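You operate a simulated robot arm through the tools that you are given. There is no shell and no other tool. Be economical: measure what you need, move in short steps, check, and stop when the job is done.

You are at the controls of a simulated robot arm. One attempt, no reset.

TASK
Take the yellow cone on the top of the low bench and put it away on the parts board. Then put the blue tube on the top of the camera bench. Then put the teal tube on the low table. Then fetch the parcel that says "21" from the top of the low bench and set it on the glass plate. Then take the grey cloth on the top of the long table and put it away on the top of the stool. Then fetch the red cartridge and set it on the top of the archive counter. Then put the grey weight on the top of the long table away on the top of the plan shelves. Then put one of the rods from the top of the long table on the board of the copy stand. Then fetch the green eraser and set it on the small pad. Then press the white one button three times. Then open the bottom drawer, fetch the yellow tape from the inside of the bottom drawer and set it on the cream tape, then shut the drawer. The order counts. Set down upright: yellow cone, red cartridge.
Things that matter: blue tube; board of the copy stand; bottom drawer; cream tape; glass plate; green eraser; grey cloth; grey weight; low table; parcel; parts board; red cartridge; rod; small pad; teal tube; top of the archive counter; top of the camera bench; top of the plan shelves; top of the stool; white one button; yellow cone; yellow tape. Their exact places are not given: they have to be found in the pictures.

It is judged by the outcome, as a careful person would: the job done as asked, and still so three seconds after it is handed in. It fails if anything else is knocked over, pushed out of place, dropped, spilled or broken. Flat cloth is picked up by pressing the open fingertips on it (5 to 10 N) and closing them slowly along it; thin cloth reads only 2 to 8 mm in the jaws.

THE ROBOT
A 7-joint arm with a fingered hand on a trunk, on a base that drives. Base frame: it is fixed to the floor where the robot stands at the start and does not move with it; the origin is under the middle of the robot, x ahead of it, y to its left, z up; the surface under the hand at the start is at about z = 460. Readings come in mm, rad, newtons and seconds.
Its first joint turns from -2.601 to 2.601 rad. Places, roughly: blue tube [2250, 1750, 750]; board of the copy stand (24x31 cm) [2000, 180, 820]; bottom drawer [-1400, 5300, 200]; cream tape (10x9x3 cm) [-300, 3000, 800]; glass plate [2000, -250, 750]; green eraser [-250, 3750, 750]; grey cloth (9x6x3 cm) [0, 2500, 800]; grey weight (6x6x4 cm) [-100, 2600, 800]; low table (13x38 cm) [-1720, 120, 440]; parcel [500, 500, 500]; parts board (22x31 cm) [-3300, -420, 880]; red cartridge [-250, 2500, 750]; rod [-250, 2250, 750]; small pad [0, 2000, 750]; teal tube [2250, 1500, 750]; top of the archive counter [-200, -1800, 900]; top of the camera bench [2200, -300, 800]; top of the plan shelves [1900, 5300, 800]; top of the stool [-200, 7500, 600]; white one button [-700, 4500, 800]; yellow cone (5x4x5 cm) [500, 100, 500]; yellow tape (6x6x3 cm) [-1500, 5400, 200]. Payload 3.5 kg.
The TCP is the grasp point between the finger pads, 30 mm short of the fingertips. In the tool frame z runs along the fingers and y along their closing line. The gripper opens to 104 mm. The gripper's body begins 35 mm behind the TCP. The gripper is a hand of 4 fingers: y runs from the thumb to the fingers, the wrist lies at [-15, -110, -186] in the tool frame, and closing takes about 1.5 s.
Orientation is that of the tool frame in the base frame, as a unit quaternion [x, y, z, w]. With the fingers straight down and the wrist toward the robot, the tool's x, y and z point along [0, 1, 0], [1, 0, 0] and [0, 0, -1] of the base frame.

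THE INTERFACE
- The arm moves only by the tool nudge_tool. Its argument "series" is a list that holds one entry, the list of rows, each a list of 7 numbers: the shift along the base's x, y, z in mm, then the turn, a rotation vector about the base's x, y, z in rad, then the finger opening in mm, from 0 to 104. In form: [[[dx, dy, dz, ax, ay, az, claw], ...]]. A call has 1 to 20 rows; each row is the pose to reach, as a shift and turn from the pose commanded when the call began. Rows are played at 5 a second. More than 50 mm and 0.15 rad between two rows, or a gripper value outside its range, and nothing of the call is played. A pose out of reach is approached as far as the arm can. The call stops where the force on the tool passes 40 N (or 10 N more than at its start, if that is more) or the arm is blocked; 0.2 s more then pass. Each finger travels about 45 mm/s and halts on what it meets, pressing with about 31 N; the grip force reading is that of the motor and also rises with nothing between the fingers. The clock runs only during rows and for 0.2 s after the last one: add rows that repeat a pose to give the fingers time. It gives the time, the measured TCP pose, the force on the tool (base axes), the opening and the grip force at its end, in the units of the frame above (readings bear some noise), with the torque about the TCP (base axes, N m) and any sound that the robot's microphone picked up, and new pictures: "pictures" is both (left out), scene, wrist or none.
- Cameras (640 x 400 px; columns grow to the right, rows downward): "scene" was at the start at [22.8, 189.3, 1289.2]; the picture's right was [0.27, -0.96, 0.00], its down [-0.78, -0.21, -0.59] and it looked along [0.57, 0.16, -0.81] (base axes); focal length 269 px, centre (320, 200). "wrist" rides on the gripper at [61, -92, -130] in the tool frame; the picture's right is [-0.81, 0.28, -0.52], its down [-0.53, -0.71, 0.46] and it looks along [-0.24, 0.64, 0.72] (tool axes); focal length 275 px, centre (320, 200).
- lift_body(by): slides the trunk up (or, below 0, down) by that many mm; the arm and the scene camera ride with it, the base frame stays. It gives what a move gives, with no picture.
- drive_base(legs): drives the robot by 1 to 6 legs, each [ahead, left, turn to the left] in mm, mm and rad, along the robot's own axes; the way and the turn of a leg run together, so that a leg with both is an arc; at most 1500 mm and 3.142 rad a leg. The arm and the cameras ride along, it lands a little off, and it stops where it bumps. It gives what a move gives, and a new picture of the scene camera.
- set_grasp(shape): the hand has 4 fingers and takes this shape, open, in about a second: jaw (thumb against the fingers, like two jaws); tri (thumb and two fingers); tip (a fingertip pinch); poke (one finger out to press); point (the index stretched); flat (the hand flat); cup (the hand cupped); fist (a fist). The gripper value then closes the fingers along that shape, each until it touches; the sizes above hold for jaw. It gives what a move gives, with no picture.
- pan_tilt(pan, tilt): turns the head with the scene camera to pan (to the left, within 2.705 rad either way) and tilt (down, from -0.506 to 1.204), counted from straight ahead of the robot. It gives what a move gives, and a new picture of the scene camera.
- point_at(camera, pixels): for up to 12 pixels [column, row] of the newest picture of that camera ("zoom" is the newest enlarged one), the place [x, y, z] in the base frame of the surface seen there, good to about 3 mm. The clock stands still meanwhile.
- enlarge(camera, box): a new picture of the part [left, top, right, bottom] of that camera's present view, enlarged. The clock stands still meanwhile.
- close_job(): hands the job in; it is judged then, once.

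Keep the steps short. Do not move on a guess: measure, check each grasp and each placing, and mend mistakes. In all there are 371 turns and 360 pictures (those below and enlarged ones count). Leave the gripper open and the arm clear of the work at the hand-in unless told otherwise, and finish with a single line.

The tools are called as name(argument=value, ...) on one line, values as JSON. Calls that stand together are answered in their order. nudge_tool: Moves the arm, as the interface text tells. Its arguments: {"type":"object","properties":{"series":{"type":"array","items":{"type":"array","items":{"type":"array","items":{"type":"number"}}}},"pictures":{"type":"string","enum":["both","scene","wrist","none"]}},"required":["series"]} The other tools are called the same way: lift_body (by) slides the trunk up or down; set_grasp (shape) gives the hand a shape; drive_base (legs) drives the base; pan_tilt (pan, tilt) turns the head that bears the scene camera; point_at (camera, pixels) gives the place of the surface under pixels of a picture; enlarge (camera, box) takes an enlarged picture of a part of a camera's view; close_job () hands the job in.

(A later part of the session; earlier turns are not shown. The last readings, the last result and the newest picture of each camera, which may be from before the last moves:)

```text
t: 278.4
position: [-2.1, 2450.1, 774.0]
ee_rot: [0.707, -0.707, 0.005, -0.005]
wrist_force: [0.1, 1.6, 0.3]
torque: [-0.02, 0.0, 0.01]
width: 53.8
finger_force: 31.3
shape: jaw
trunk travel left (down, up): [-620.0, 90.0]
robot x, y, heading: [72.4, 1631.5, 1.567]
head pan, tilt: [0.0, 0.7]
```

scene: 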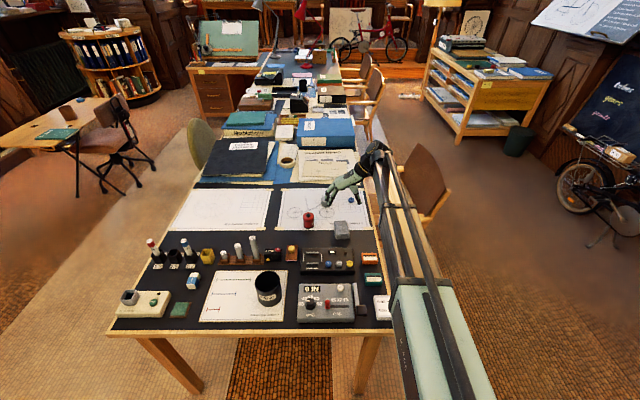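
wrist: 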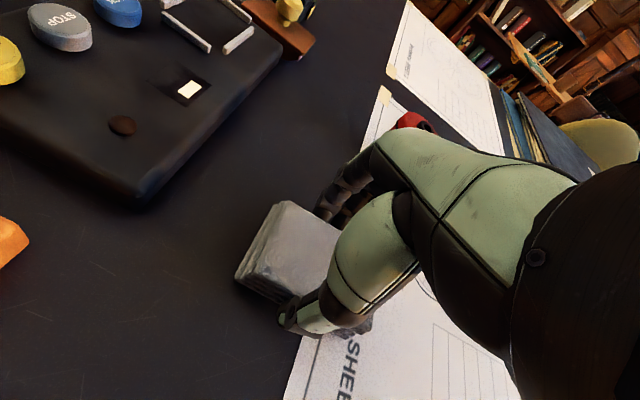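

Gripped at 54 mm, firm. Lift and check.

nudge_tool(series=[[[0, 0, 10, 0, 0, 0, 10], [0, 0, 30, 0, 0, 0, 10], [0, 0, 70, 0, 0, 0, 10], [0, 0, 120, 0, 0, 0, 10], [0, 0, 170, 0, 0, 0, 10]]])

```text
t: 279.6
position: [-0.4, 2451.8, 944.5]
ee_rot: [0.708, -0.706, 0.005, -0.005]
wrist_force: [-0.4, -0.7, -1.2]
torque: [-0.01, 0.02, 0.04]
width: 54.2
finger_force: 31.5
shape: jaw
trunk travel left (down, up): [-620.0, 90.0]
robot x, y, heading: [69.6, 1627.6, 1.563]
head pan, tilt: [0.0, 0.7]
```

scene: 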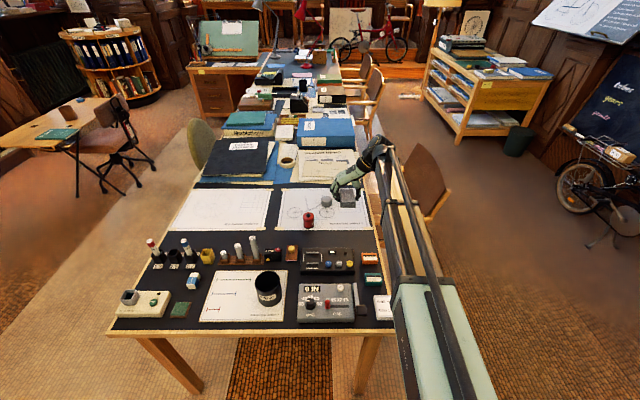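
wrist: 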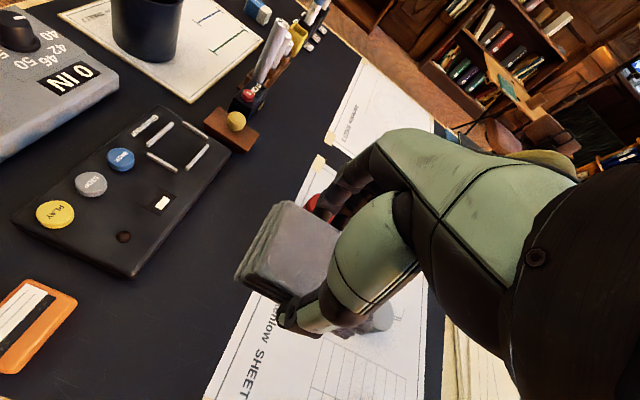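

Cloth held. I back off, drive right to the corridor at x≈1000, and look north for the stool.

lift_body(by=80)

drive_base(legs=[[-250, 0, 0.007], [0, -900, 0]])

pan_tilt(pan=0.1, tilt=0.3)

```text
t: 280.8
position: [-0.8, 2453.3, 1025.0]
ee_rot: [-0.707, 0.707, -0.006, 0.005]
wrist_force: [-0.2, -0.1, -1.2]
torque: [-0.03, -0.03, 0.01]
width: 53.7
finger_force: 30.6
shape: jaw
trunk travel left (down, up): [-700.0, 10.0]
robot x, y, heading: [66.2, 1625.4, 1.571]
head pan, tilt: [0.0, 0.7]
```

```text
t: 286.9
position: [891.5, 2208.5, 1024.5]
ee_rot: [0.71, -0.704, 0.006, -0.004]
wrist_force: [0.0, -0.5, -1.2]
torque: [0.0, 0.03, 0.0]
width: 53.5
finger_force: 31.6
shape: jaw
trunk travel left (down, up): [-700.0, 10.0]
robot x, y, heading: [969.6, 1385.2, 1.571]
head pan, tilt: [0.0, 0.7]
```

scene: 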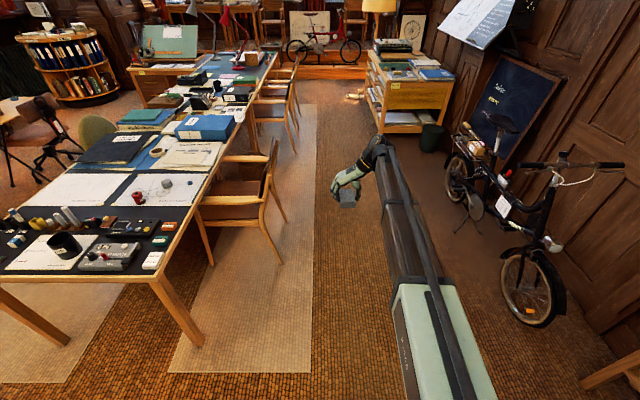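

```text
t: 287.8
position: [891.8, 2209.1, 1024.8]
ee_rot: [0.71, -0.704, 0.006, -0.006]
wrist_force: [0.3, -0.3, 1.0]
torque: [0.0, 0.01, 0.01]
width: 53.9
finger_force: 31.0
shape: jaw
trunk travel left (down, up): [-700.0, 10.0]
robot x, y, heading: [967.1, 1383.9, 1.575]
head pan, tilt: [0.099, 0.3]
```

scene: 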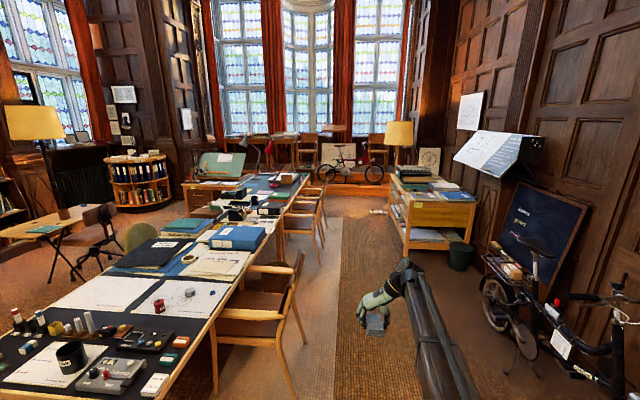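

I measure corridor edges and the far end, and enlarge the far end.

point_at(camera="scene", pixels=[[292, 385], [304, 340], [322, 250], [408, 255], [404, 240], [460, 265], [480, 320], [360, 186], [335, 150], [335, 172], [380, 210], [325, 215]])

enlarge(camera="scene", box=[210, 115, 450, 225])

```text
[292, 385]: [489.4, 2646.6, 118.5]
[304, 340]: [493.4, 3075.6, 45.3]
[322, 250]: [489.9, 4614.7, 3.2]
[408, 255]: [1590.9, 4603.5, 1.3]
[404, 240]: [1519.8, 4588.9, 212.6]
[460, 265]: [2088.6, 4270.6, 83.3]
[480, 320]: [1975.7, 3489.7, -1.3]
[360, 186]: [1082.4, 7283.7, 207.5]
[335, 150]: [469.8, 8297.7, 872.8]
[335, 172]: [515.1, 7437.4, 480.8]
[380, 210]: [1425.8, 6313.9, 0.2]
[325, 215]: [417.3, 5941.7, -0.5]
```

```text
2.67 times, centred on (330, 170) of scene
```

zoom: 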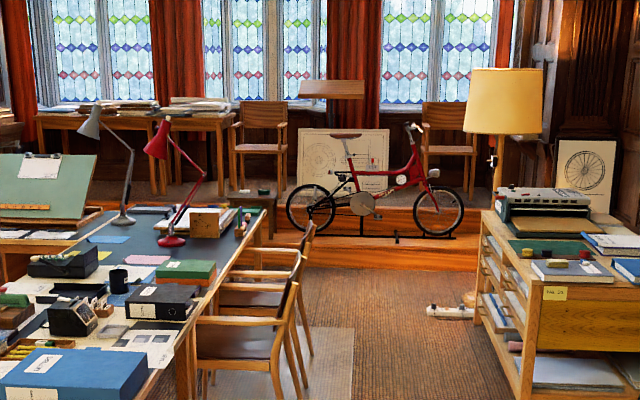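

Corridor is x 490–1520. I drive north to y≈5000 at x≈1000 and look.

drive_base(legs=[[1400, 0, 0], [1400, 0, 0], [900, 0, 0]])

pan_tilt(pan=0.45, tilt=0.35)

```text
t: 305.7
position: [1034.2, 5900.0, 1023.5]
ee_rot: [-0.698, 0.716, -0.006, 0.006]
wrist_force: [0.1, 0.1, -0.5]
torque: [0.01, -0.01, 0.0]
width: 53.9
finger_force: 30.9
shape: jaw
trunk travel left (down, up): [-700.0, 10.0]
robot x, y, heading: [1082.3, 5074.7, 1.537]
head pan, tilt: [0.099, 0.3]
```

scene: 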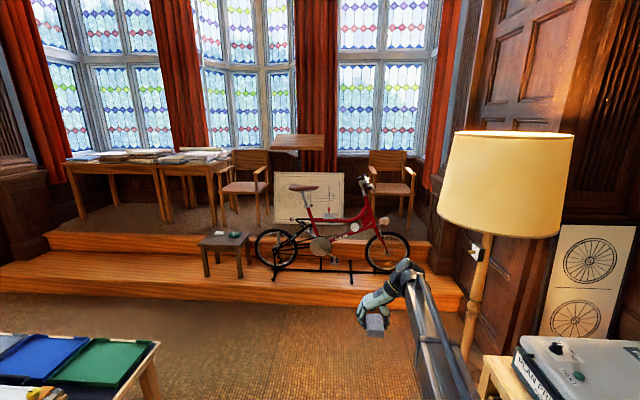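

```text
t: 306.5
position: [1034.3, 5900.5, 1023.8]
ee_rot: [-0.698, 0.716, -0.005, 0.005]
wrist_force: [-0.6, -0.6, -0.8]
torque: [0.0, -0.03, 0.02]
width: 53.6
finger_force: 30.7
shape: jaw
trunk travel left (down, up): [-700.0, 10.0]
robot x, y, heading: [1083.7, 5073.1, 1.54]
head pan, tilt: [0.45, 0.351]
```

scene: 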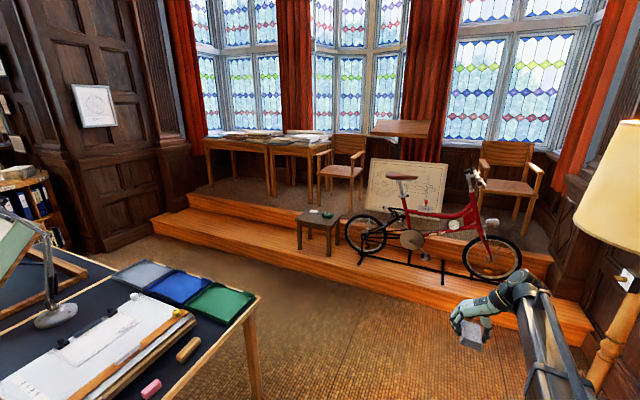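

Stool is at (318,215), on the first step, with a small green thing on it. I measure.

enlarge(camera="scene", box=[270, 180, 400, 270])

point_at(camera="scene", pixels=[[298, 220], [330, 226], [339, 213], [312, 211], [320, 218], [300, 248], [330, 255], [340, 270], [180, 228], [255, 300], [365, 225], [440, 285]])

```text
4.44 times, centred on (335, 225) of scene
```

zoom: 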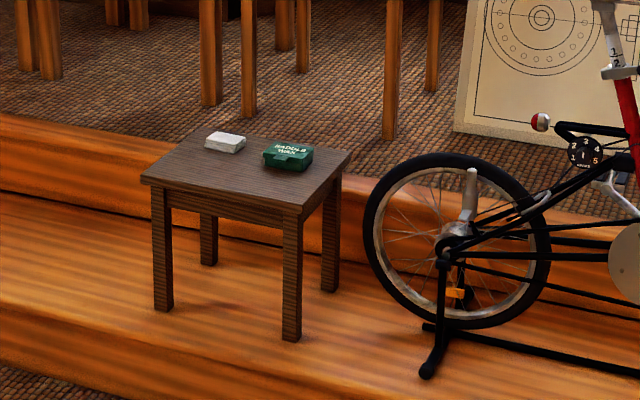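

```text
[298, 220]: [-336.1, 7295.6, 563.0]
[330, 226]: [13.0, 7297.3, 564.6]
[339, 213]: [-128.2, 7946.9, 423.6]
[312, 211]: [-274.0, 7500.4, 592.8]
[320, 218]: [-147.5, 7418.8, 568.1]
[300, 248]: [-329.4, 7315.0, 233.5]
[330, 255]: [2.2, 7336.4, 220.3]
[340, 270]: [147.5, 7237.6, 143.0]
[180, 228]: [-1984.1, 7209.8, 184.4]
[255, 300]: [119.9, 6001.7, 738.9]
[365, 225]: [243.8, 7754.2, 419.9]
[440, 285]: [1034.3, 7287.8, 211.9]
```

Stool top z≈566, free front part around (-160,7370). I pull the arm in 150 mm, then drive: x≈870, north to y≈6450, then left.

nudge_tool(series=[[[0, -45, 10, 0, 0, 0, 10], [0, -90, 20, 0, 0, 0, 10], [0, -135, 30, 0, 0, 0, 10], [0, -160, 40, 0, 0, 0, 10]]], pictures="none")

drive_base(legs=[[0, 200, 0.031], [1380, 0, 0]])

pan_tilt(pan=0.6, tilt=0.6)

```text
t: 307.5
position: [1032.1, 5736.2, 1063.5]
ee_rot: [-0.698, 0.716, -0.004, 0.005]
wrist_force: [0.9, -0.5, -0.2]
torque: [-0.02, 0.0, -0.01]
width: 53.6
finger_force: 31.1
shape: jaw
trunk travel left (down, up): [-700.0, 10.0]
robot x, y, heading: [1081.7, 5074.2, 1.54]
head pan, tilt: [0.45, 0.351]
```

```text
t: 315.6
position: [845.3, 7119.5, 1062.0]
ee_rot: [-0.701, 0.713, -0.006, 0.006]
wrist_force: [-0.7, -0.2, -0.4]
torque: [0.0, -0.01, -0.03]
width: 53.7
finger_force: 30.7
shape: jaw
trunk travel left (down, up): [-700.0, 10.0]
robot x, y, heading: [895.9, 6455.5, 1.547]
head pan, tilt: [0.45, 0.351]
```

scene: 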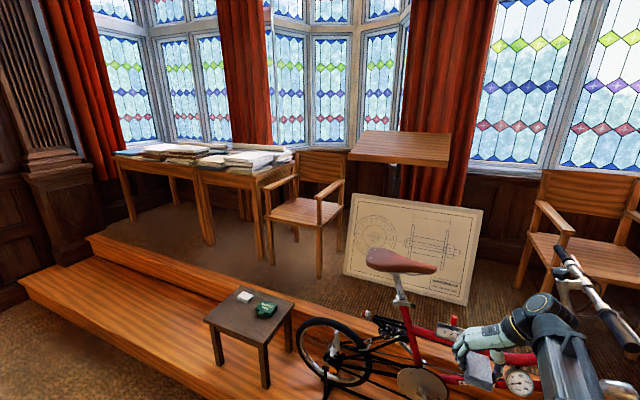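

```text
t: 316.4
position: [845.1, 7120.5, 1063.1]
ee_rot: [-0.7, 0.714, -0.005, 0.006]
wrist_force: [-0.4, 0.5, -1.2]
torque: [0.01, -0.01, 0.0]
width: 53.8
finger_force: 30.8
shape: jaw
trunk travel left (down, up): [-700.0, 10.0]
robot x, y, heading: [899.3, 6455.8, 1.553]
head pan, tilt: [0.6, 0.6]
```

scene: 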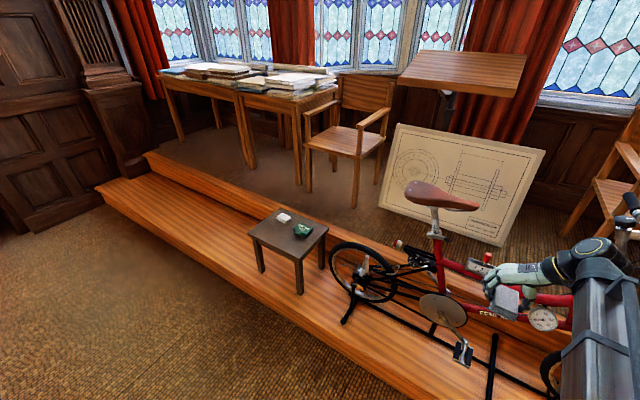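

Clear. I drive left 1000 mm to stand before the stool.

drive_base(legs=[[0, 1000, 0.02]])

pan_tilt(pan=0.05, tilt=0.9)

nudge_tool(series=[[[0, 0, 0, 0, 0, 0, 10]]], pictures="wrist")

```text
t: 321.5
position: [-160.1, 7136.2, 1063.6]
ee_rot: [-0.707, 0.707, -0.005, 0.006]
wrist_force: [-0.2, 0.8, -1.1]
torque: [0.01, 0.04, 0.02]
width: 53.6
finger_force: 31.7
shape: jaw
trunk travel left (down, up): [-700.0, 10.0]
robot x, y, heading: [-97.8, 6475.2, 1.568]
head pan, tilt: [0.6, 0.6]
```

scene: 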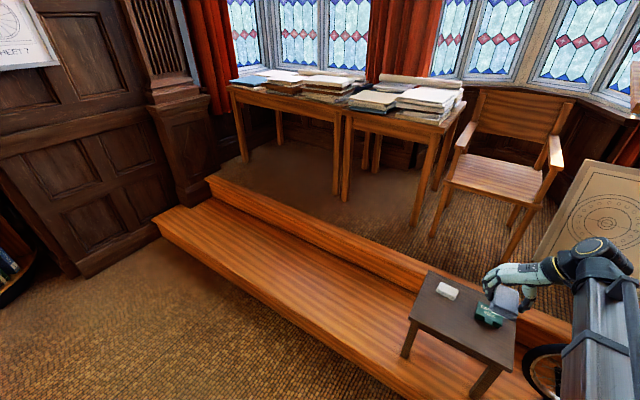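

```text
t: 322.5
position: [-160.5, 7136.0, 1062.3]
ee_rot: [-0.706, 0.708, -0.005, 0.007]
wrist_force: [-0.2, 0.4, -0.6]
torque: [-0.01, -0.03, 0.0]
width: 53.9
finger_force: 30.7
shape: jaw
trunk travel left (down, up): [-700.0, 10.0]
robot x, y, heading: [-95.2, 6470.6, 1.567]
head pan, tilt: [0.051, 0.901]
```

scene: 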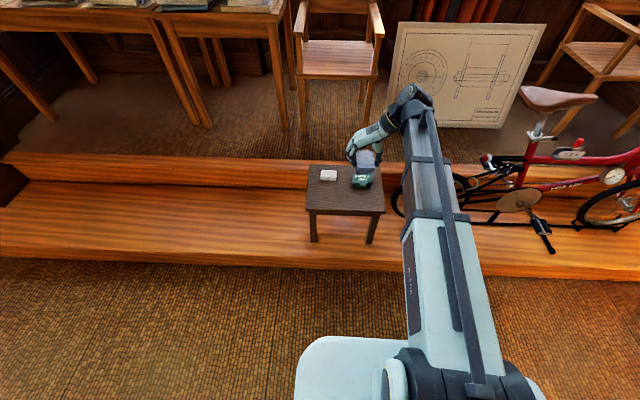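

```text
t: 322.9
position: [-160.4, 7135.3, 1063.3]
ee_rot: [0.707, -0.707, 0.005, -0.007]
wrist_force: [0.0, 0.3, -1.6]
torque: [0.03, 0.02, 0.0]
width: 53.8
finger_force: 31.0
shape: jaw
trunk travel left (down, up): [-700.0, 10.0]
robot x, y, heading: [-96.5, 6472.2, 1.569]
head pan, tilt: [0.051, 0.901]
```

wrist: 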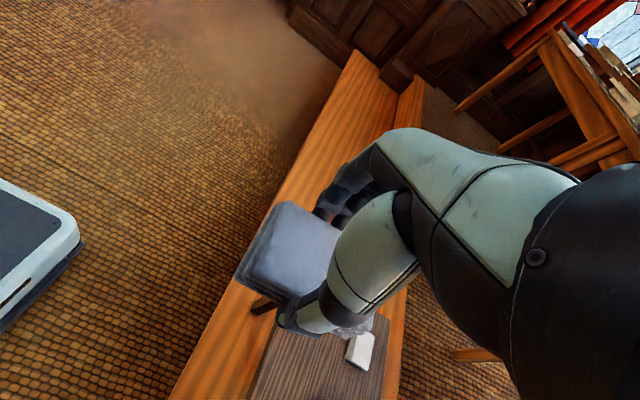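

point_at(camera="scene", pixels=[[308, 210], [384, 212], [328, 174], [328, 180], [361, 186], [352, 183], [371, 186], [330, 200], [345, 200], [345, 190], [310, 167]])

enlarge(camera="scene", box=[290, 150, 410, 250])

```text
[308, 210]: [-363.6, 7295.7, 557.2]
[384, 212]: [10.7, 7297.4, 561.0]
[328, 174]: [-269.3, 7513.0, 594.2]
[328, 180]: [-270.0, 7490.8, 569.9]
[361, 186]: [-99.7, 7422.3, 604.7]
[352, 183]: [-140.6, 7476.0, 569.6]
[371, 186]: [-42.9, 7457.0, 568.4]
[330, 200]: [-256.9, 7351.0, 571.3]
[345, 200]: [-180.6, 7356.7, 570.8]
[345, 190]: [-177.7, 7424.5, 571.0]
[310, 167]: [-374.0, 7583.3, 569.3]
```

```text
4.00 times, centred on (350, 200) of scene
```

zoom: 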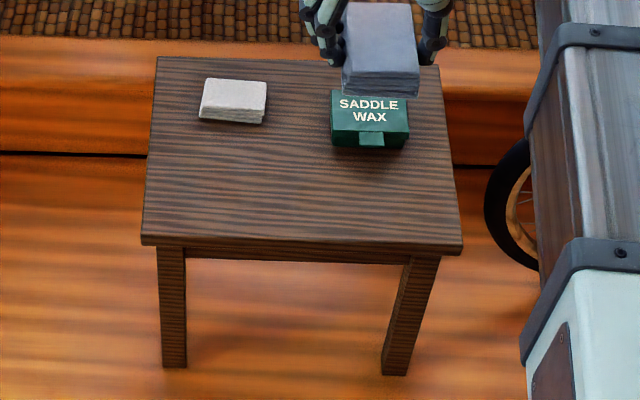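

Place at (-210,7365). I drive 120 forward, then shift the arm, then lower the trunk.

drive_base(legs=[[120, 40, 0]])

nudge_tool(series=[[[-5, 40, 0, 0, 0, 0, 10], [-8, 80, 0, 0, 0, 0, 10], [-10, 110, 0, 0, 0, 0, 10], [-10, 110, 0, 0, 0, 0, 10]]], pictures="none")

lift_body(by=-400)

nudge_tool(series=[[[0, 0, 0, 0, 0, 0, 10]]])

```text
t: 324.2
position: [-199.6, 7258.8, 1062.3]
ee_rot: [-0.706, 0.709, -0.006, 0.006]
wrist_force: [0.6, 0.5, -1.2]
torque: [-0.01, -0.03, 0.0]
width: 53.9
finger_force: 30.5
shape: jaw
trunk travel left (down, up): [-700.0, 10.0]
robot x, y, heading: [-139.1, 6594.3, 1.564]
head pan, tilt: [0.051, 0.901]
```

scene: 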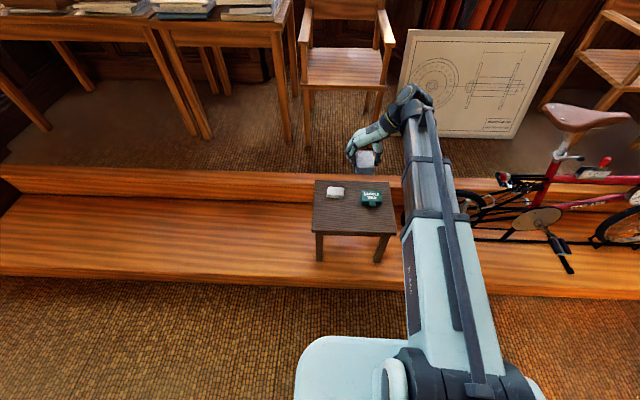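

```text
t: 325.2
position: [-210.5, 7368.1, 1061.9]
ee_rot: [-0.706, 0.708, -0.005, 0.006]
wrist_force: [-0.3, 0.8, 0.3]
torque: [0.04, -0.01, -0.01]
width: 53.7
finger_force: 31.4
shape: jaw
trunk travel left (down, up): [-700.0, 10.0]
robot x, y, heading: [-138.5, 6592.3, 1.562]
head pan, tilt: [0.051, 0.901]
```

```text
t: 329.0
position: [-209.4, 7368.0, 661.6]
ee_rot: [-0.706, 0.708, -0.006, 0.006]
wrist_force: [-0.9, 0.0, 0.0]
torque: [0.01, -0.02, -0.01]
width: 54.0
finger_force: 31.0
shape: jaw
trunk travel left (down, up): [-300.0, 410.0]
robot x, y, heading: [-137.5, 6595.4, 1.559]
head pan, tilt: [0.051, 0.901]
```

```text
t: 329.4
position: [-210.1, 7368.4, 662.1]
ee_rot: [-0.706, 0.708, -0.006, 0.007]
wrist_force: [0.3, -0.4, -0.6]
torque: [0.0, 0.02, -0.02]
width: 54.0
finger_force: 30.6
shape: jaw
trunk travel left (down, up): [-300.0, 410.0]
robot x, y, heading: [-136.9, 6596.7, 1.561]
head pan, tilt: [0.051, 0.901]
```

scene: 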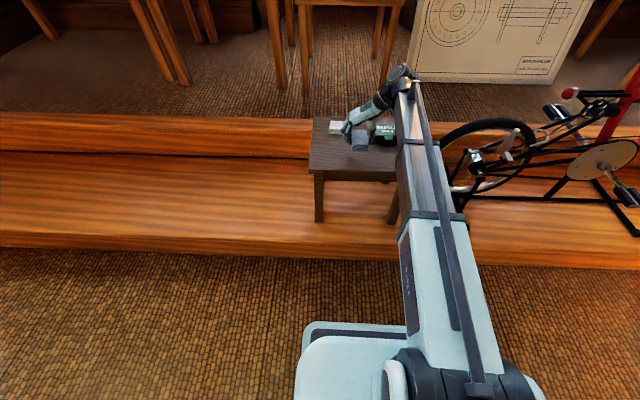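
wrist: 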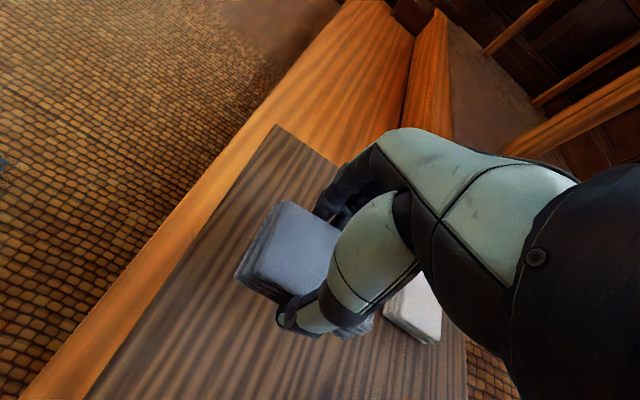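

Lower to the stool top, feeling for contact.

nudge_tool(series=[[[0, 0, -25, 0, 0, 0, 10], [0, 0, -45, 0, 0, 0, 10], [0, 0, -54, 0, 0, 0, 10], [0, 0, -58, 0, 0, 0, 10], [0, 0, -58, 0, 0, 0, 10]]], pictures="wrist")

```text
t: 330.6
position: [-210.3, 7368.3, 603.8]
ee_rot: [-0.706, 0.708, -0.005, 0.007]
wrist_force: [-0.8, 0.8, -1.2]
torque: [0.01, 0.0, 0.0]
width: 53.6
finger_force: 31.2
shape: jaw
trunk travel left (down, up): [-300.0, 410.0]
robot x, y, heading: [-134.1, 6594.1, 1.568]
head pan, tilt: [0.051, 0.901]
```

wrist: 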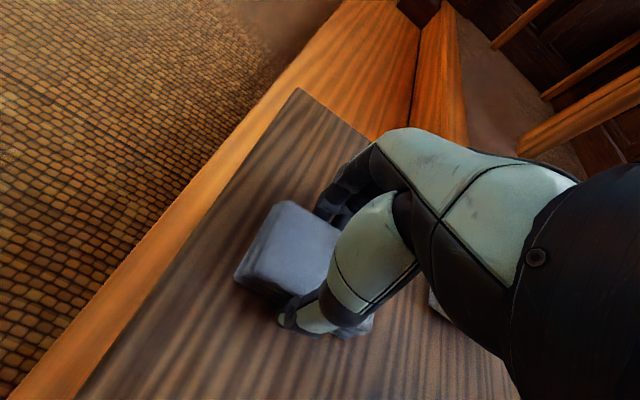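

nudge_tool(series=[[[0, 0, -2, 0, 0, 0, 10], [0, 0, -4, 0, 0, 0, 10], [0, 0, -4, 0, 0, 0, 10]]], pictures="none")

```text
t: 331.4
position: [-209.7, 7368.3, 601.8]
ee_rot: [-0.706, 0.709, -0.004, 0.006]
wrist_force: [2.2, 2.4, 19.6]
torque: [0.09, -0.39, 0.02]
width: 53.8
finger_force: 30.9
shape: jaw
trunk travel left (down, up): [-300.0, 410.0]
robot x, y, heading: [-134.6, 6594.9, 1.564]
head pan, tilt: [0.051, 0.901]
```

Contact (fingertips or cloth). Ease 2 mm, open, and rise.

nudge_tool(series=[[[0, 0, 2, 0, 0, 0, 40], [0, 0, 3, 0, 0, 0, 55], [0, 0, 3, 0, 0, 0, 70], [0, 0, 3, 0, 0, 0, 85], [0, 0, 3, 0, 0, 0, 90], [0, 0, 3, 0, 0, 0, 90], [0, 0, 20, 0, 0, 0, 90], [0, 0, 55, 0, 0, 0, 90], [0, 0, 100, 0, 0, 0, 90], [0, 0, 145, 0, 0, 0, 90], [0, 0, 190, 0, 0, 0, 90]]])

```text
t: 333.8
position: [-210.3, 7367.1, 792.9]
ee_rot: [-0.706, 0.708, -0.005, 0.006]
wrist_force: [-0.3, -0.1, -0.4]
torque: [-0.01, 0.0, 0.01]
width: 90.1
finger_force: 0.0
shape: jaw
trunk travel left (down, up): [-300.0, 410.0]
robot x, y, heading: [-133.1, 6593.3, 1.562]
head pan, tilt: [0.051, 0.901]
```

scene: 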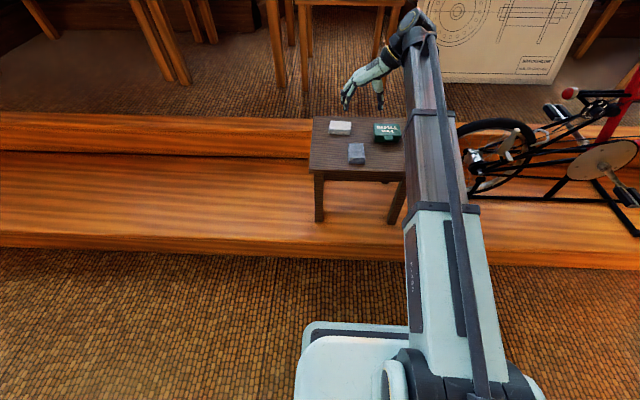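
wrist: 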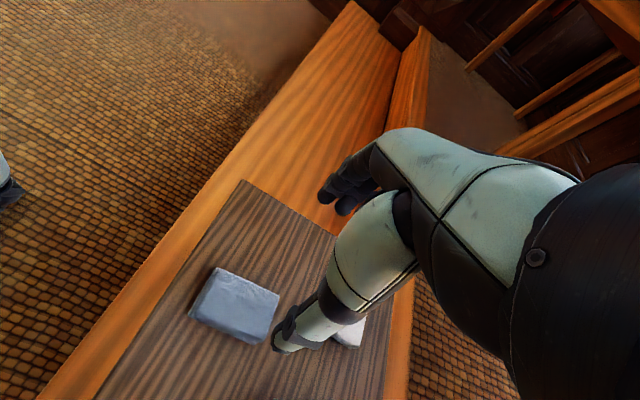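

Cloth is on the stool. I raise, retract, and head back south along the corridor in checked stages.

lift_body(by=350)

nudge_tool(series=[[[0, -45, 0, 0, 0, 0, 104], [0, -90, 0, 0, 0, 0, 104], [0, -135, 0, 0, 0, 0, 104]]], pictures="none")

drive_base(legs=[[-140, 0, 0.007], [0, -1060, 0], [-1100, 0, 0]])

```text
t: 337.2
position: [-209.7, 7368.2, 1141.1]
ee_rot: [-0.706, 0.708, -0.006, 0.006]
wrist_force: [0.0, 0.2, 0.1]
torque: [0.0, -0.01, 0.01]
width: 89.9
finger_force: 0.0
shape: jaw
trunk travel left (down, up): [-650.0, 60.0]
robot x, y, heading: [-136.0, 6594.8, 1.561]
head pan, tilt: [0.051, 0.901]
```

```text
t: 338.0
position: [-209.9, 7228.7, 1141.7]
ee_rot: [-0.706, 0.708, -0.005, 0.006]
wrist_force: [-0.3, -0.5, -0.7]
torque: [0.01, 0.01, -0.01]
width: 103.6
finger_force: 0.0
shape: jaw
trunk travel left (down, up): [-650.0, 60.0]
robot x, y, heading: [-135.1, 6597.2, 1.559]
head pan, tilt: [0.051, 0.901]
```

```text
t: 349.7
position: [866.9, 5996.9, 1141.2]
ee_rot: [0.722, -0.692, 0.005, -0.006]
wrist_force: [0.8, -0.2, 1.0]
torque: [-0.02, -0.01, -0.01]
width: 103.4
finger_force: 0.0
shape: jaw
trunk travel left (down, up): [-650.0, 60.0]
robot x, y, heading: [968.9, 5366.9, 1.606]
head pan, tilt: [0.051, 0.901]
```

scene: 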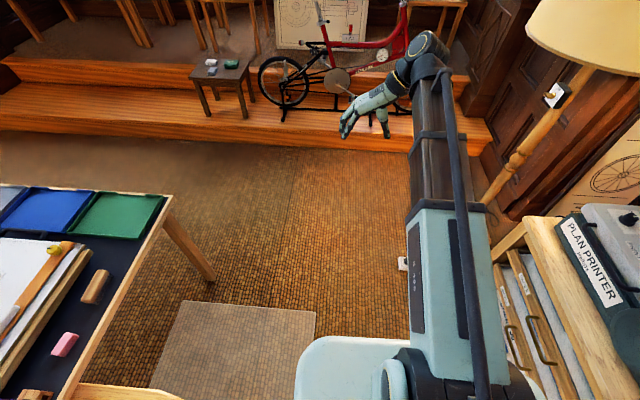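

Correct heading, continue backwards to y≈1400.

drive_base(legs=[[0, 0, -0.035], [-1400, 0, 0], [-1300, 0, 0]])

drive_base(legs=[[-1200, 0, 0]])

```text
t: 363.3
position: [904.1, 3283.6, 1142.0]
ee_rot: [0.718, -0.696, 0.004, -0.006]
wrist_force: [-0.2, 0.2, 0.4]
torque: [-0.02, -0.01, -0.01]
width: 103.5
finger_force: 0.0
shape: jaw
trunk travel left (down, up): [-650.0, 60.0]
robot x, y, heading: [998.9, 2647.1, 1.599]
head pan, tilt: [0.051, 0.901]
```

scene: 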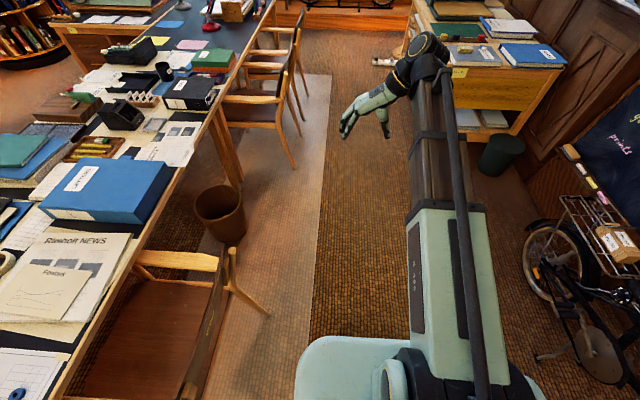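

```text
t: 369.4
position: [932.9, 2075.5, 1141.6]
ee_rot: [0.726, -0.688, 0.005, -0.006]
wrist_force: [0.6, 1.2, 0.2]
torque: [0.01, 0.01, 0.0]
width: 103.8
finger_force: 0.1
shape: jaw
trunk travel left (down, up): [-650.0, 60.0]
robot x, y, heading: [1046.7, 1447.4, 1.624]
head pan, tilt: [0.051, 0.901]
```

scene: 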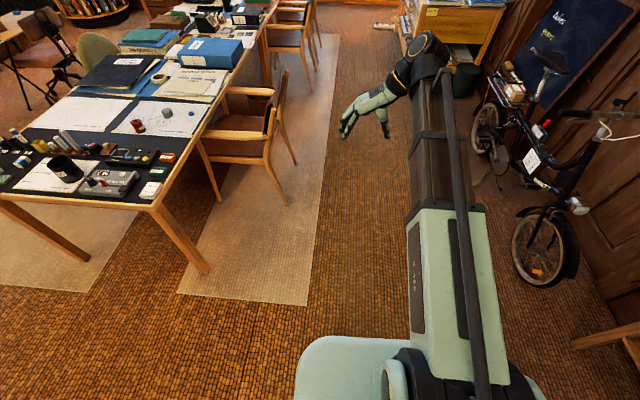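

Now left to the table end, heading corrected.

drive_base(legs=[[0, 0, -0.053], [0, 1120, 0], [170, 0, 0]])

pan_tilt(pan=0, tilt=0.75)

```text
t: 376.8
position: [-209.6, 2246.4, 1141.8]
ee_rot: [0.715, -0.7, 0.005, -0.006]
wrist_force: [-0.2, 0.1, 0.4]
torque: [-0.01, -0.01, -0.06]
width: 103.7
finger_force: 0.1
shape: jaw
trunk travel left (down, up): [-650.0, 60.0]
robot x, y, heading: [-118.6, 1613.3, 1.585]
head pan, tilt: [0.051, 0.901]
```

scene: 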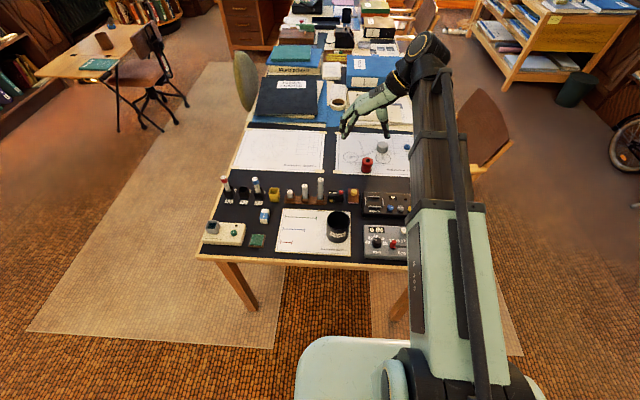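

```text
t: 377.5
position: [-208.9, 2244.9, 1142.9]
ee_rot: [0.714, -0.7, 0.005, -0.005]
wrist_force: [0.1, -0.2, -0.4]
torque: [-0.05, -0.03, -0.04]
width: 103.6
finger_force: 0.2
shape: jaw
trunk travel left (down, up): [-650.0, 60.0]
robot x, y, heading: [-118.3, 1608.9, 1.585]
head pan, tilt: [0.0, 0.75]
```

scene: 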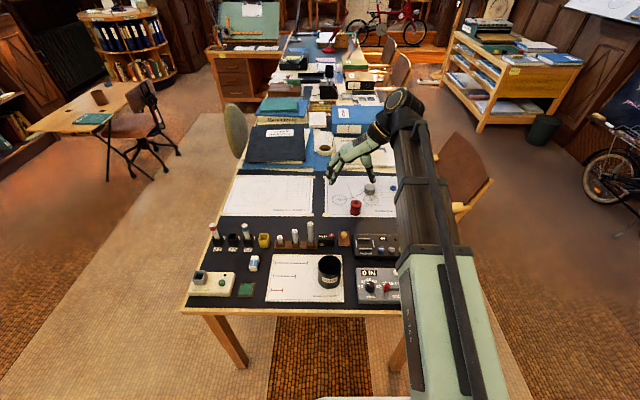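

Measure the red cartridge at (355,207) and weight (369,190).

enlarge(camera="scene", box=[320, 175, 400, 225])

point_at(camera="zoom", pixels=[[278, 210], [278, 200], [240, 240], [318, 240], [278, 305], [280, 270], [395, 110], [395, 80], [355, 110], [435, 110]])

```text
8.00 times, centred on (360, 200) of scene
```

zoom: 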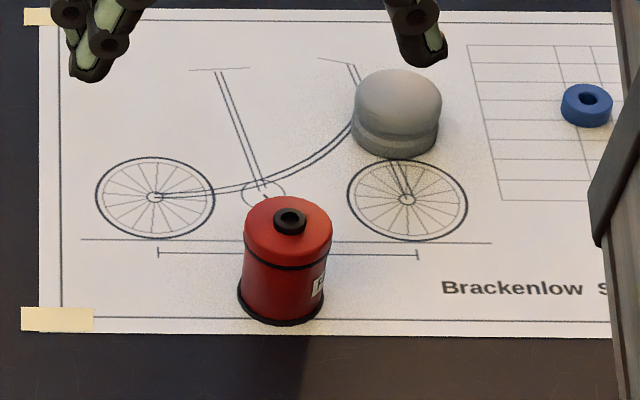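

```text
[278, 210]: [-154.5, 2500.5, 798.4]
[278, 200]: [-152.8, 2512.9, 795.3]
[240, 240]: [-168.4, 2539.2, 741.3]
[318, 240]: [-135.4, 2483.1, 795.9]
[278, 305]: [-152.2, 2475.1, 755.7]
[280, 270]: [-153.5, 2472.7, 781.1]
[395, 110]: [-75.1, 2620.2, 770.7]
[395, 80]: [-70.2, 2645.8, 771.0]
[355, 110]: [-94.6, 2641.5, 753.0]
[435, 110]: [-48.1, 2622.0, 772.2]
```

Cartridge centre ≈(-150,2498), top ≈797. I go 60 mm forward, then move above it.

drive_base(legs=[[60, 0, -0.014]])

nudge_tool(series=[[[10, 45, -40, 0, 0, 0, 90], [20, 90, -80, 0, 0, 0, 90], [30, 120, -110, 0, 0, 0, 90], [45, 150, -150, 0, 0, 0, 90], [55, 180, -180, 0, 0, 0, 90], [60, 195, -220, 0, 0, 0, 90], [60, 195, -260, 0, 0, 0, 90], [60, 195, -260, 0, 0, 0, 90]]], pictures="wrist")

```text
t: 378.4
position: [-201.7, 2307.1, 1140.8]
ee_rot: [0.71, -0.705, 0.005, -0.005]
wrist_force: [-0.7, 1.1, -0.4]
torque: [-0.03, 0.02, 0.02]
width: 103.7
finger_force: 0.2
shape: jaw
trunk travel left (down, up): [-650.0, 60.0]
robot x, y, heading: [-121.4, 1671.5, 1.571]
head pan, tilt: [0.0, 0.75]
```

scene: 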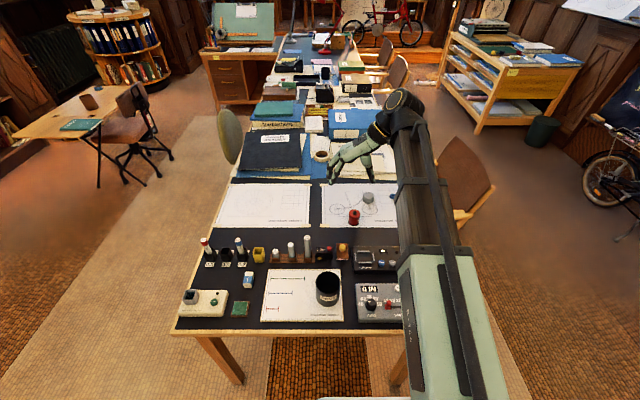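

```text
refused: row 1 steps farther than a row can; nothing moved
```

Step size must stay under 50 mm in total; I resend with smaller steps.

nudge_tool(series=[[[6, 24, -32, 0, 0, 0, 90], [12, 48, -64, 0, 0, 0, 90], [19, 72, -96, 0, 0, 0, 90], [26, 96, -128, 0, 0, 0, 90], [32, 120, -160, 0, 0, 0, 90], [39, 144, -192, 0, 0, 0, 90], [46, 168, -224, 0, 0, 0, 90], [52, 191, -256, 0, 0, 0, 90], [52, 191, -256, 0, 0, 0, 90]]], pictures="wrist")

```text
t: 380.4
position: [-148.6, 2496.0, 885.3]
ee_rot: [0.709, -0.705, 0.005, -0.006]
wrist_force: [0.2, 0.5, -0.6]
torque: [-0.01, -0.02, 0.01]
width: 90.1
finger_force: 0.0
shape: jaw
trunk travel left (down, up): [-650.0, 60.0]
robot x, y, heading: [-121.8, 1670.9, 1.575]
head pan, tilt: [0.0, 0.75]
```

wrist: 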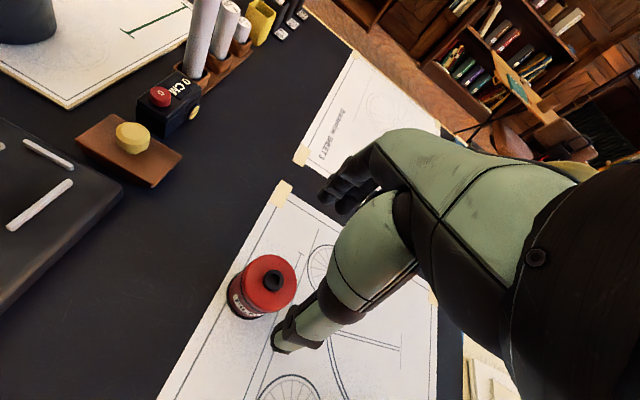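

point_at(camera="wrist", pixels=[[244, 270], [291, 296], [268, 258], [260, 308], [272, 280], [250, 318]])

```text
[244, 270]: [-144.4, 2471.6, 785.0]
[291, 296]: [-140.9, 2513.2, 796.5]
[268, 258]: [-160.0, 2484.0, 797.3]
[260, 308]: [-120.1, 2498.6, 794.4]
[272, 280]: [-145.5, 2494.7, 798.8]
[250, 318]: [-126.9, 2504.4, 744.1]
```

Centre (-144,2494). Descend to z 778.

nudge_tool(series=[[[4, -2, -40, 0, 0, 0, 90], [4, -2, -75, 0, 0, 0, 90], [4, -2, -98, 0, 0, 0, 90], [4, -2, -108, 0, 0, 0, 90], [4, -2, -108, 0, 0, 0, 90]]], pictures="wrist")

nudge_tool(series=[[[0, 0, 0, 0, 0, 0, 70], [0, 0, 0, 0, 0, 0, 50], [0, 0, 0, 0, 0, 0, 30], [0, 0, 0, 0, 0, 0, 20], [0, 0, 0, 0, 0, 0, 20], [0, 0, 0, 0, 0, 0, 20], [0, 0, 0, 0, 0, 0, 20]]], pictures="wrist")

```text
t: 381.6
position: [-144.9, 2494.5, 777.8]
ee_rot: [0.71, -0.704, 0.005, -0.006]
wrist_force: [0.3, -0.2, -0.1]
torque: [0.03, -0.02, -0.01]
width: 90.2
finger_force: 0.0
shape: jaw
trunk travel left (down, up): [-650.0, 60.0]
robot x, y, heading: [-119.1, 1673.3, 1.571]
head pan, tilt: [0.0, 0.75]
```

wrist: 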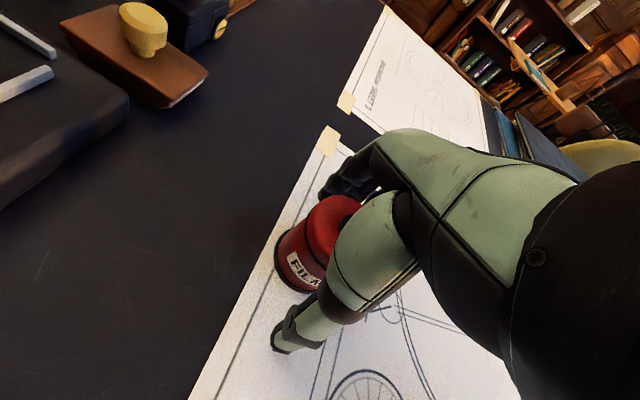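

```text
t: 383.2
position: [-145.0, 2494.9, 778.8]
ee_rot: [0.71, -0.705, 0.005, -0.006]
wrist_force: [0.9, -0.2, 0.4]
torque: [0.01, 0.03, -0.01]
width: 38.0
finger_force: 31.1
shape: jaw
trunk travel left (down, up): [-650.0, 60.0]
robot x, y, heading: [-121.6, 1674.6, 1.572]
head pan, tilt: [0.0, 0.75]
```

wrist: 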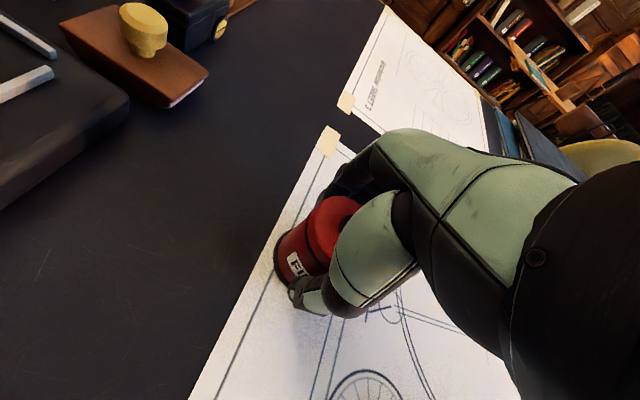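

Gripped (38 mm). Lift, back off, turn to face south.

nudge_tool(series=[[[0, 0, 10, 0, 0, 0, 20], [0, 0, 40, 0, 0, 0, 20], [0, 0, 85, 0, 0, 0, 20], [0, 0, 130, 0, 0, 0, 20], [0, 0, 175, 0, 0, 0, 20], [0, -40, 205, 0, 0, 0, 20], [0, -80, 235, 0, 0, 0, 20], [0, -120, 265, 0, 0, 0, 20], [0, -160, 295, 0, 0, 0, 20]]], pictures="wrist")

drive_base(legs=[[-350, 150, 0], [0, 0, 3.14]])

```text
t: 385.2
position: [-144.2, 2334.4, 1073.1]
ee_rot: [0.71, -0.704, 0.004, -0.006]
wrist_force: [-0.4, 0.0, -0.2]
torque: [0.0, -0.01, 0.0]
width: 38.3
finger_force: 31.1
shape: jaw
trunk travel left (down, up): [-650.0, 60.0]
robot x, y, heading: [-117.2, 1670.4, 1.571]
head pan, tilt: [0.0, 0.75]
```

wrist: 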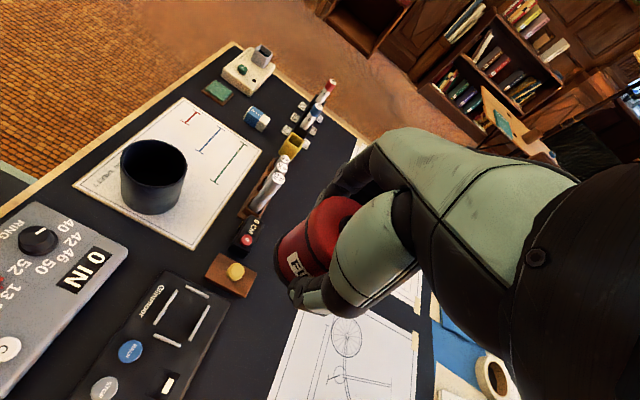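

```text
t: 395.0
position: [-243.8, 656.8, 1072.9]
ee_rot: [0.702, 0.712, -0.005, -0.006]
wrist_force: [-0.5, -0.4, -0.9]
torque: [0.01, 0.01, -0.02]
width: 37.9
finger_force: 31.0
shape: jaw
trunk travel left (down, up): [-650.0, 60.0]
robot x, y, heading: [-270.6, 1322.6, -1.565]
head pan, tilt: [0.0, 0.75]
```

scene: 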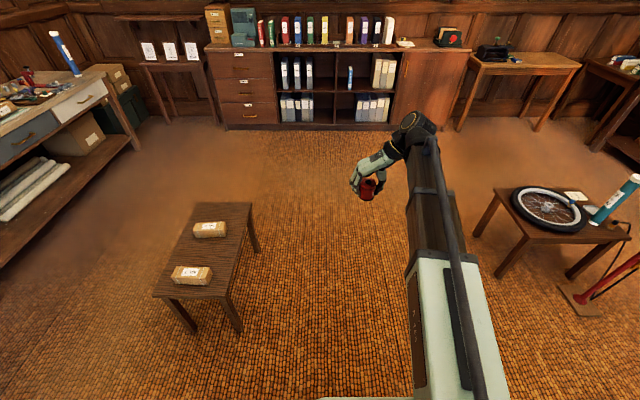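

Drive south 1500 mm and look at the archive counter.

drive_base(legs=[[1450, 0, -0.006]])

pan_tilt(pan=0, tilt=0.5)

```text
t: 402.1
position: [-270.8, -766.9, 1073.5]
ee_rot: [0.712, 0.703, -0.006, -0.005]
wrist_force: [0.9, 0.6, -0.8]
torque: [0.01, -0.01, -0.02]
width: 37.8
finger_force: 31.2
shape: jaw
trunk travel left (down, up): [-650.0, 60.0]
robot x, y, heading: [-284.4, -100.5, -1.591]
head pan, tilt: [0.0, 0.75]
```

scene: 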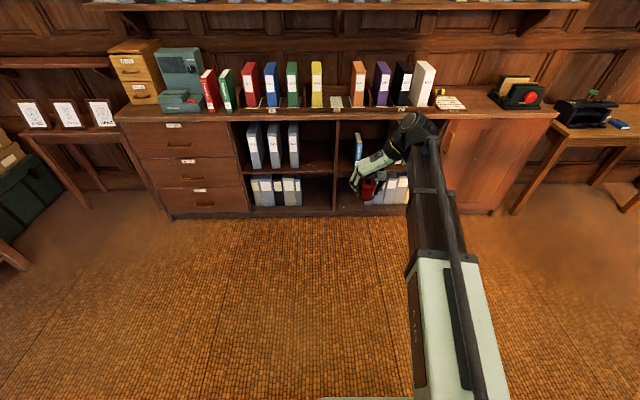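

```text
t: 402.9
position: [-270.9, -767.4, 1073.7]
ee_rot: [0.712, 0.702, -0.006, -0.005]
wrist_force: [0.1, -1.1, -1.0]
torque: [0.02, 0.02, 0.04]
width: 37.8
finger_force: 31.0
shape: jaw
trunk travel left (down, up): [-650.0, 60.0]
robot x, y, heading: [-280.5, -103.4, -1.595]
head pan, tilt: [0.0, 0.499]
```

scene: 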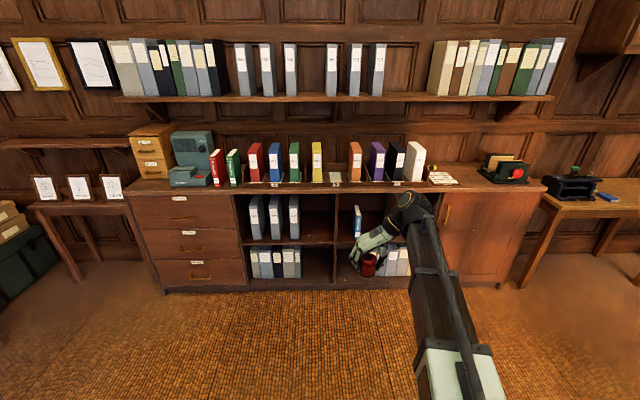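

Measure the counter's front edge and free spots on top.

enlarge(camera="scene", box=[300, 120, 560, 220])

point_at(camera="scene", pixels=[[335, 183], [335, 172], [470, 182], [460, 173], [475, 188], [540, 188], [440, 177], [355, 182], [430, 98], [515, 170], [248, 186], [440, 185]])

```text
2.46 times, centred on (430, 170) of scene
```

zoom: 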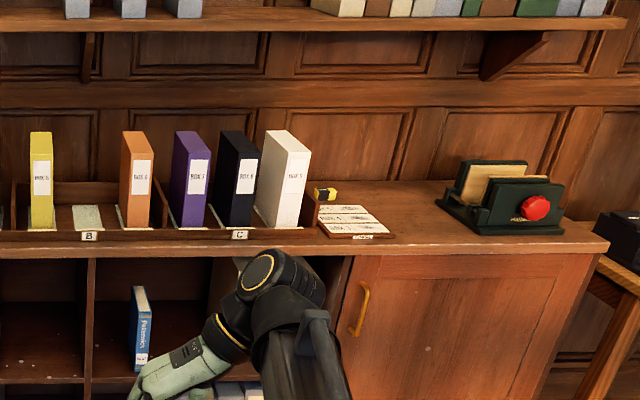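

```text
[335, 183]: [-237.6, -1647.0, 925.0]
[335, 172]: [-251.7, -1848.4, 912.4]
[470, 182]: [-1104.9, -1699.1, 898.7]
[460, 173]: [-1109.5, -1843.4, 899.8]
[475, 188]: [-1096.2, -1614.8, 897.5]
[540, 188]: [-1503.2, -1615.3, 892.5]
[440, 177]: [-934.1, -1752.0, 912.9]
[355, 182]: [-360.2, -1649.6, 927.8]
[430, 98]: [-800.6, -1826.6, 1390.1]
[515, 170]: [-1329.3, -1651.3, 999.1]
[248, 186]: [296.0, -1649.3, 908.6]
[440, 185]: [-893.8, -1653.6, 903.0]
```

Free spot on the counter: (-1095,-1690), z 899. I drive forward, then right.

drive_base(legs=[[0, 0, 0.024], [730, 0, 0], [0, -815, 0]])

pan_tilt(pan=0, tilt=0.7)

```text
t: 411.1
position: [-1066.4, -1493.8, 1072.6]
ee_rot: [0.704, 0.71, -0.005, -0.005]
wrist_force: [0.2, 0.2, -1.4]
torque: [0.01, 0.0, -0.03]
width: 38.3
finger_force: 30.8
shape: jaw
trunk travel left (down, up): [-650.0, 60.0]
robot x, y, heading: [-1092.3, -832.6, -1.572]
head pan, tilt: [0.0, 0.499]
```

scene: 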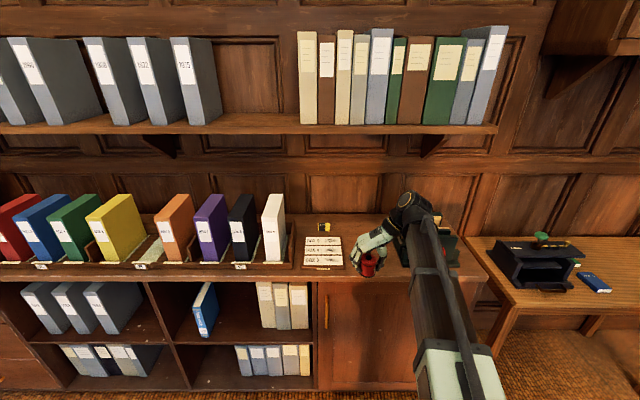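

```text
t: 411.9
position: [-1066.7, -1493.9, 1072.7]
ee_rot: [0.703, 0.711, -0.006, -0.006]
wrist_force: [-0.4, -0.8, -0.2]
torque: [0.0, -0.02, -0.02]
width: 37.9
finger_force: 30.7
shape: jaw
trunk travel left (down, up): [-650.0, 60.0]
robot x, y, heading: [-1092.7, -829.7, -1.57]
head pan, tilt: [0.0, 0.7]
```

scene: 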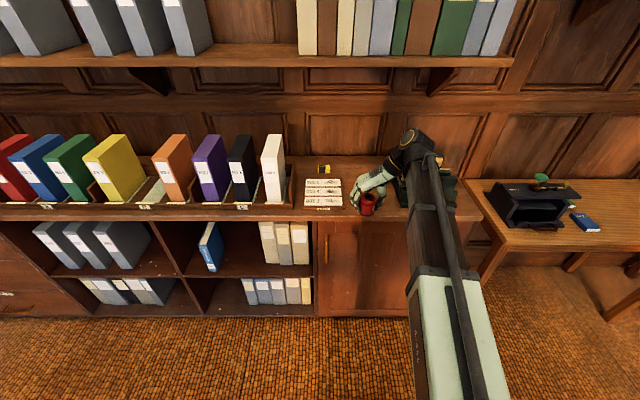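

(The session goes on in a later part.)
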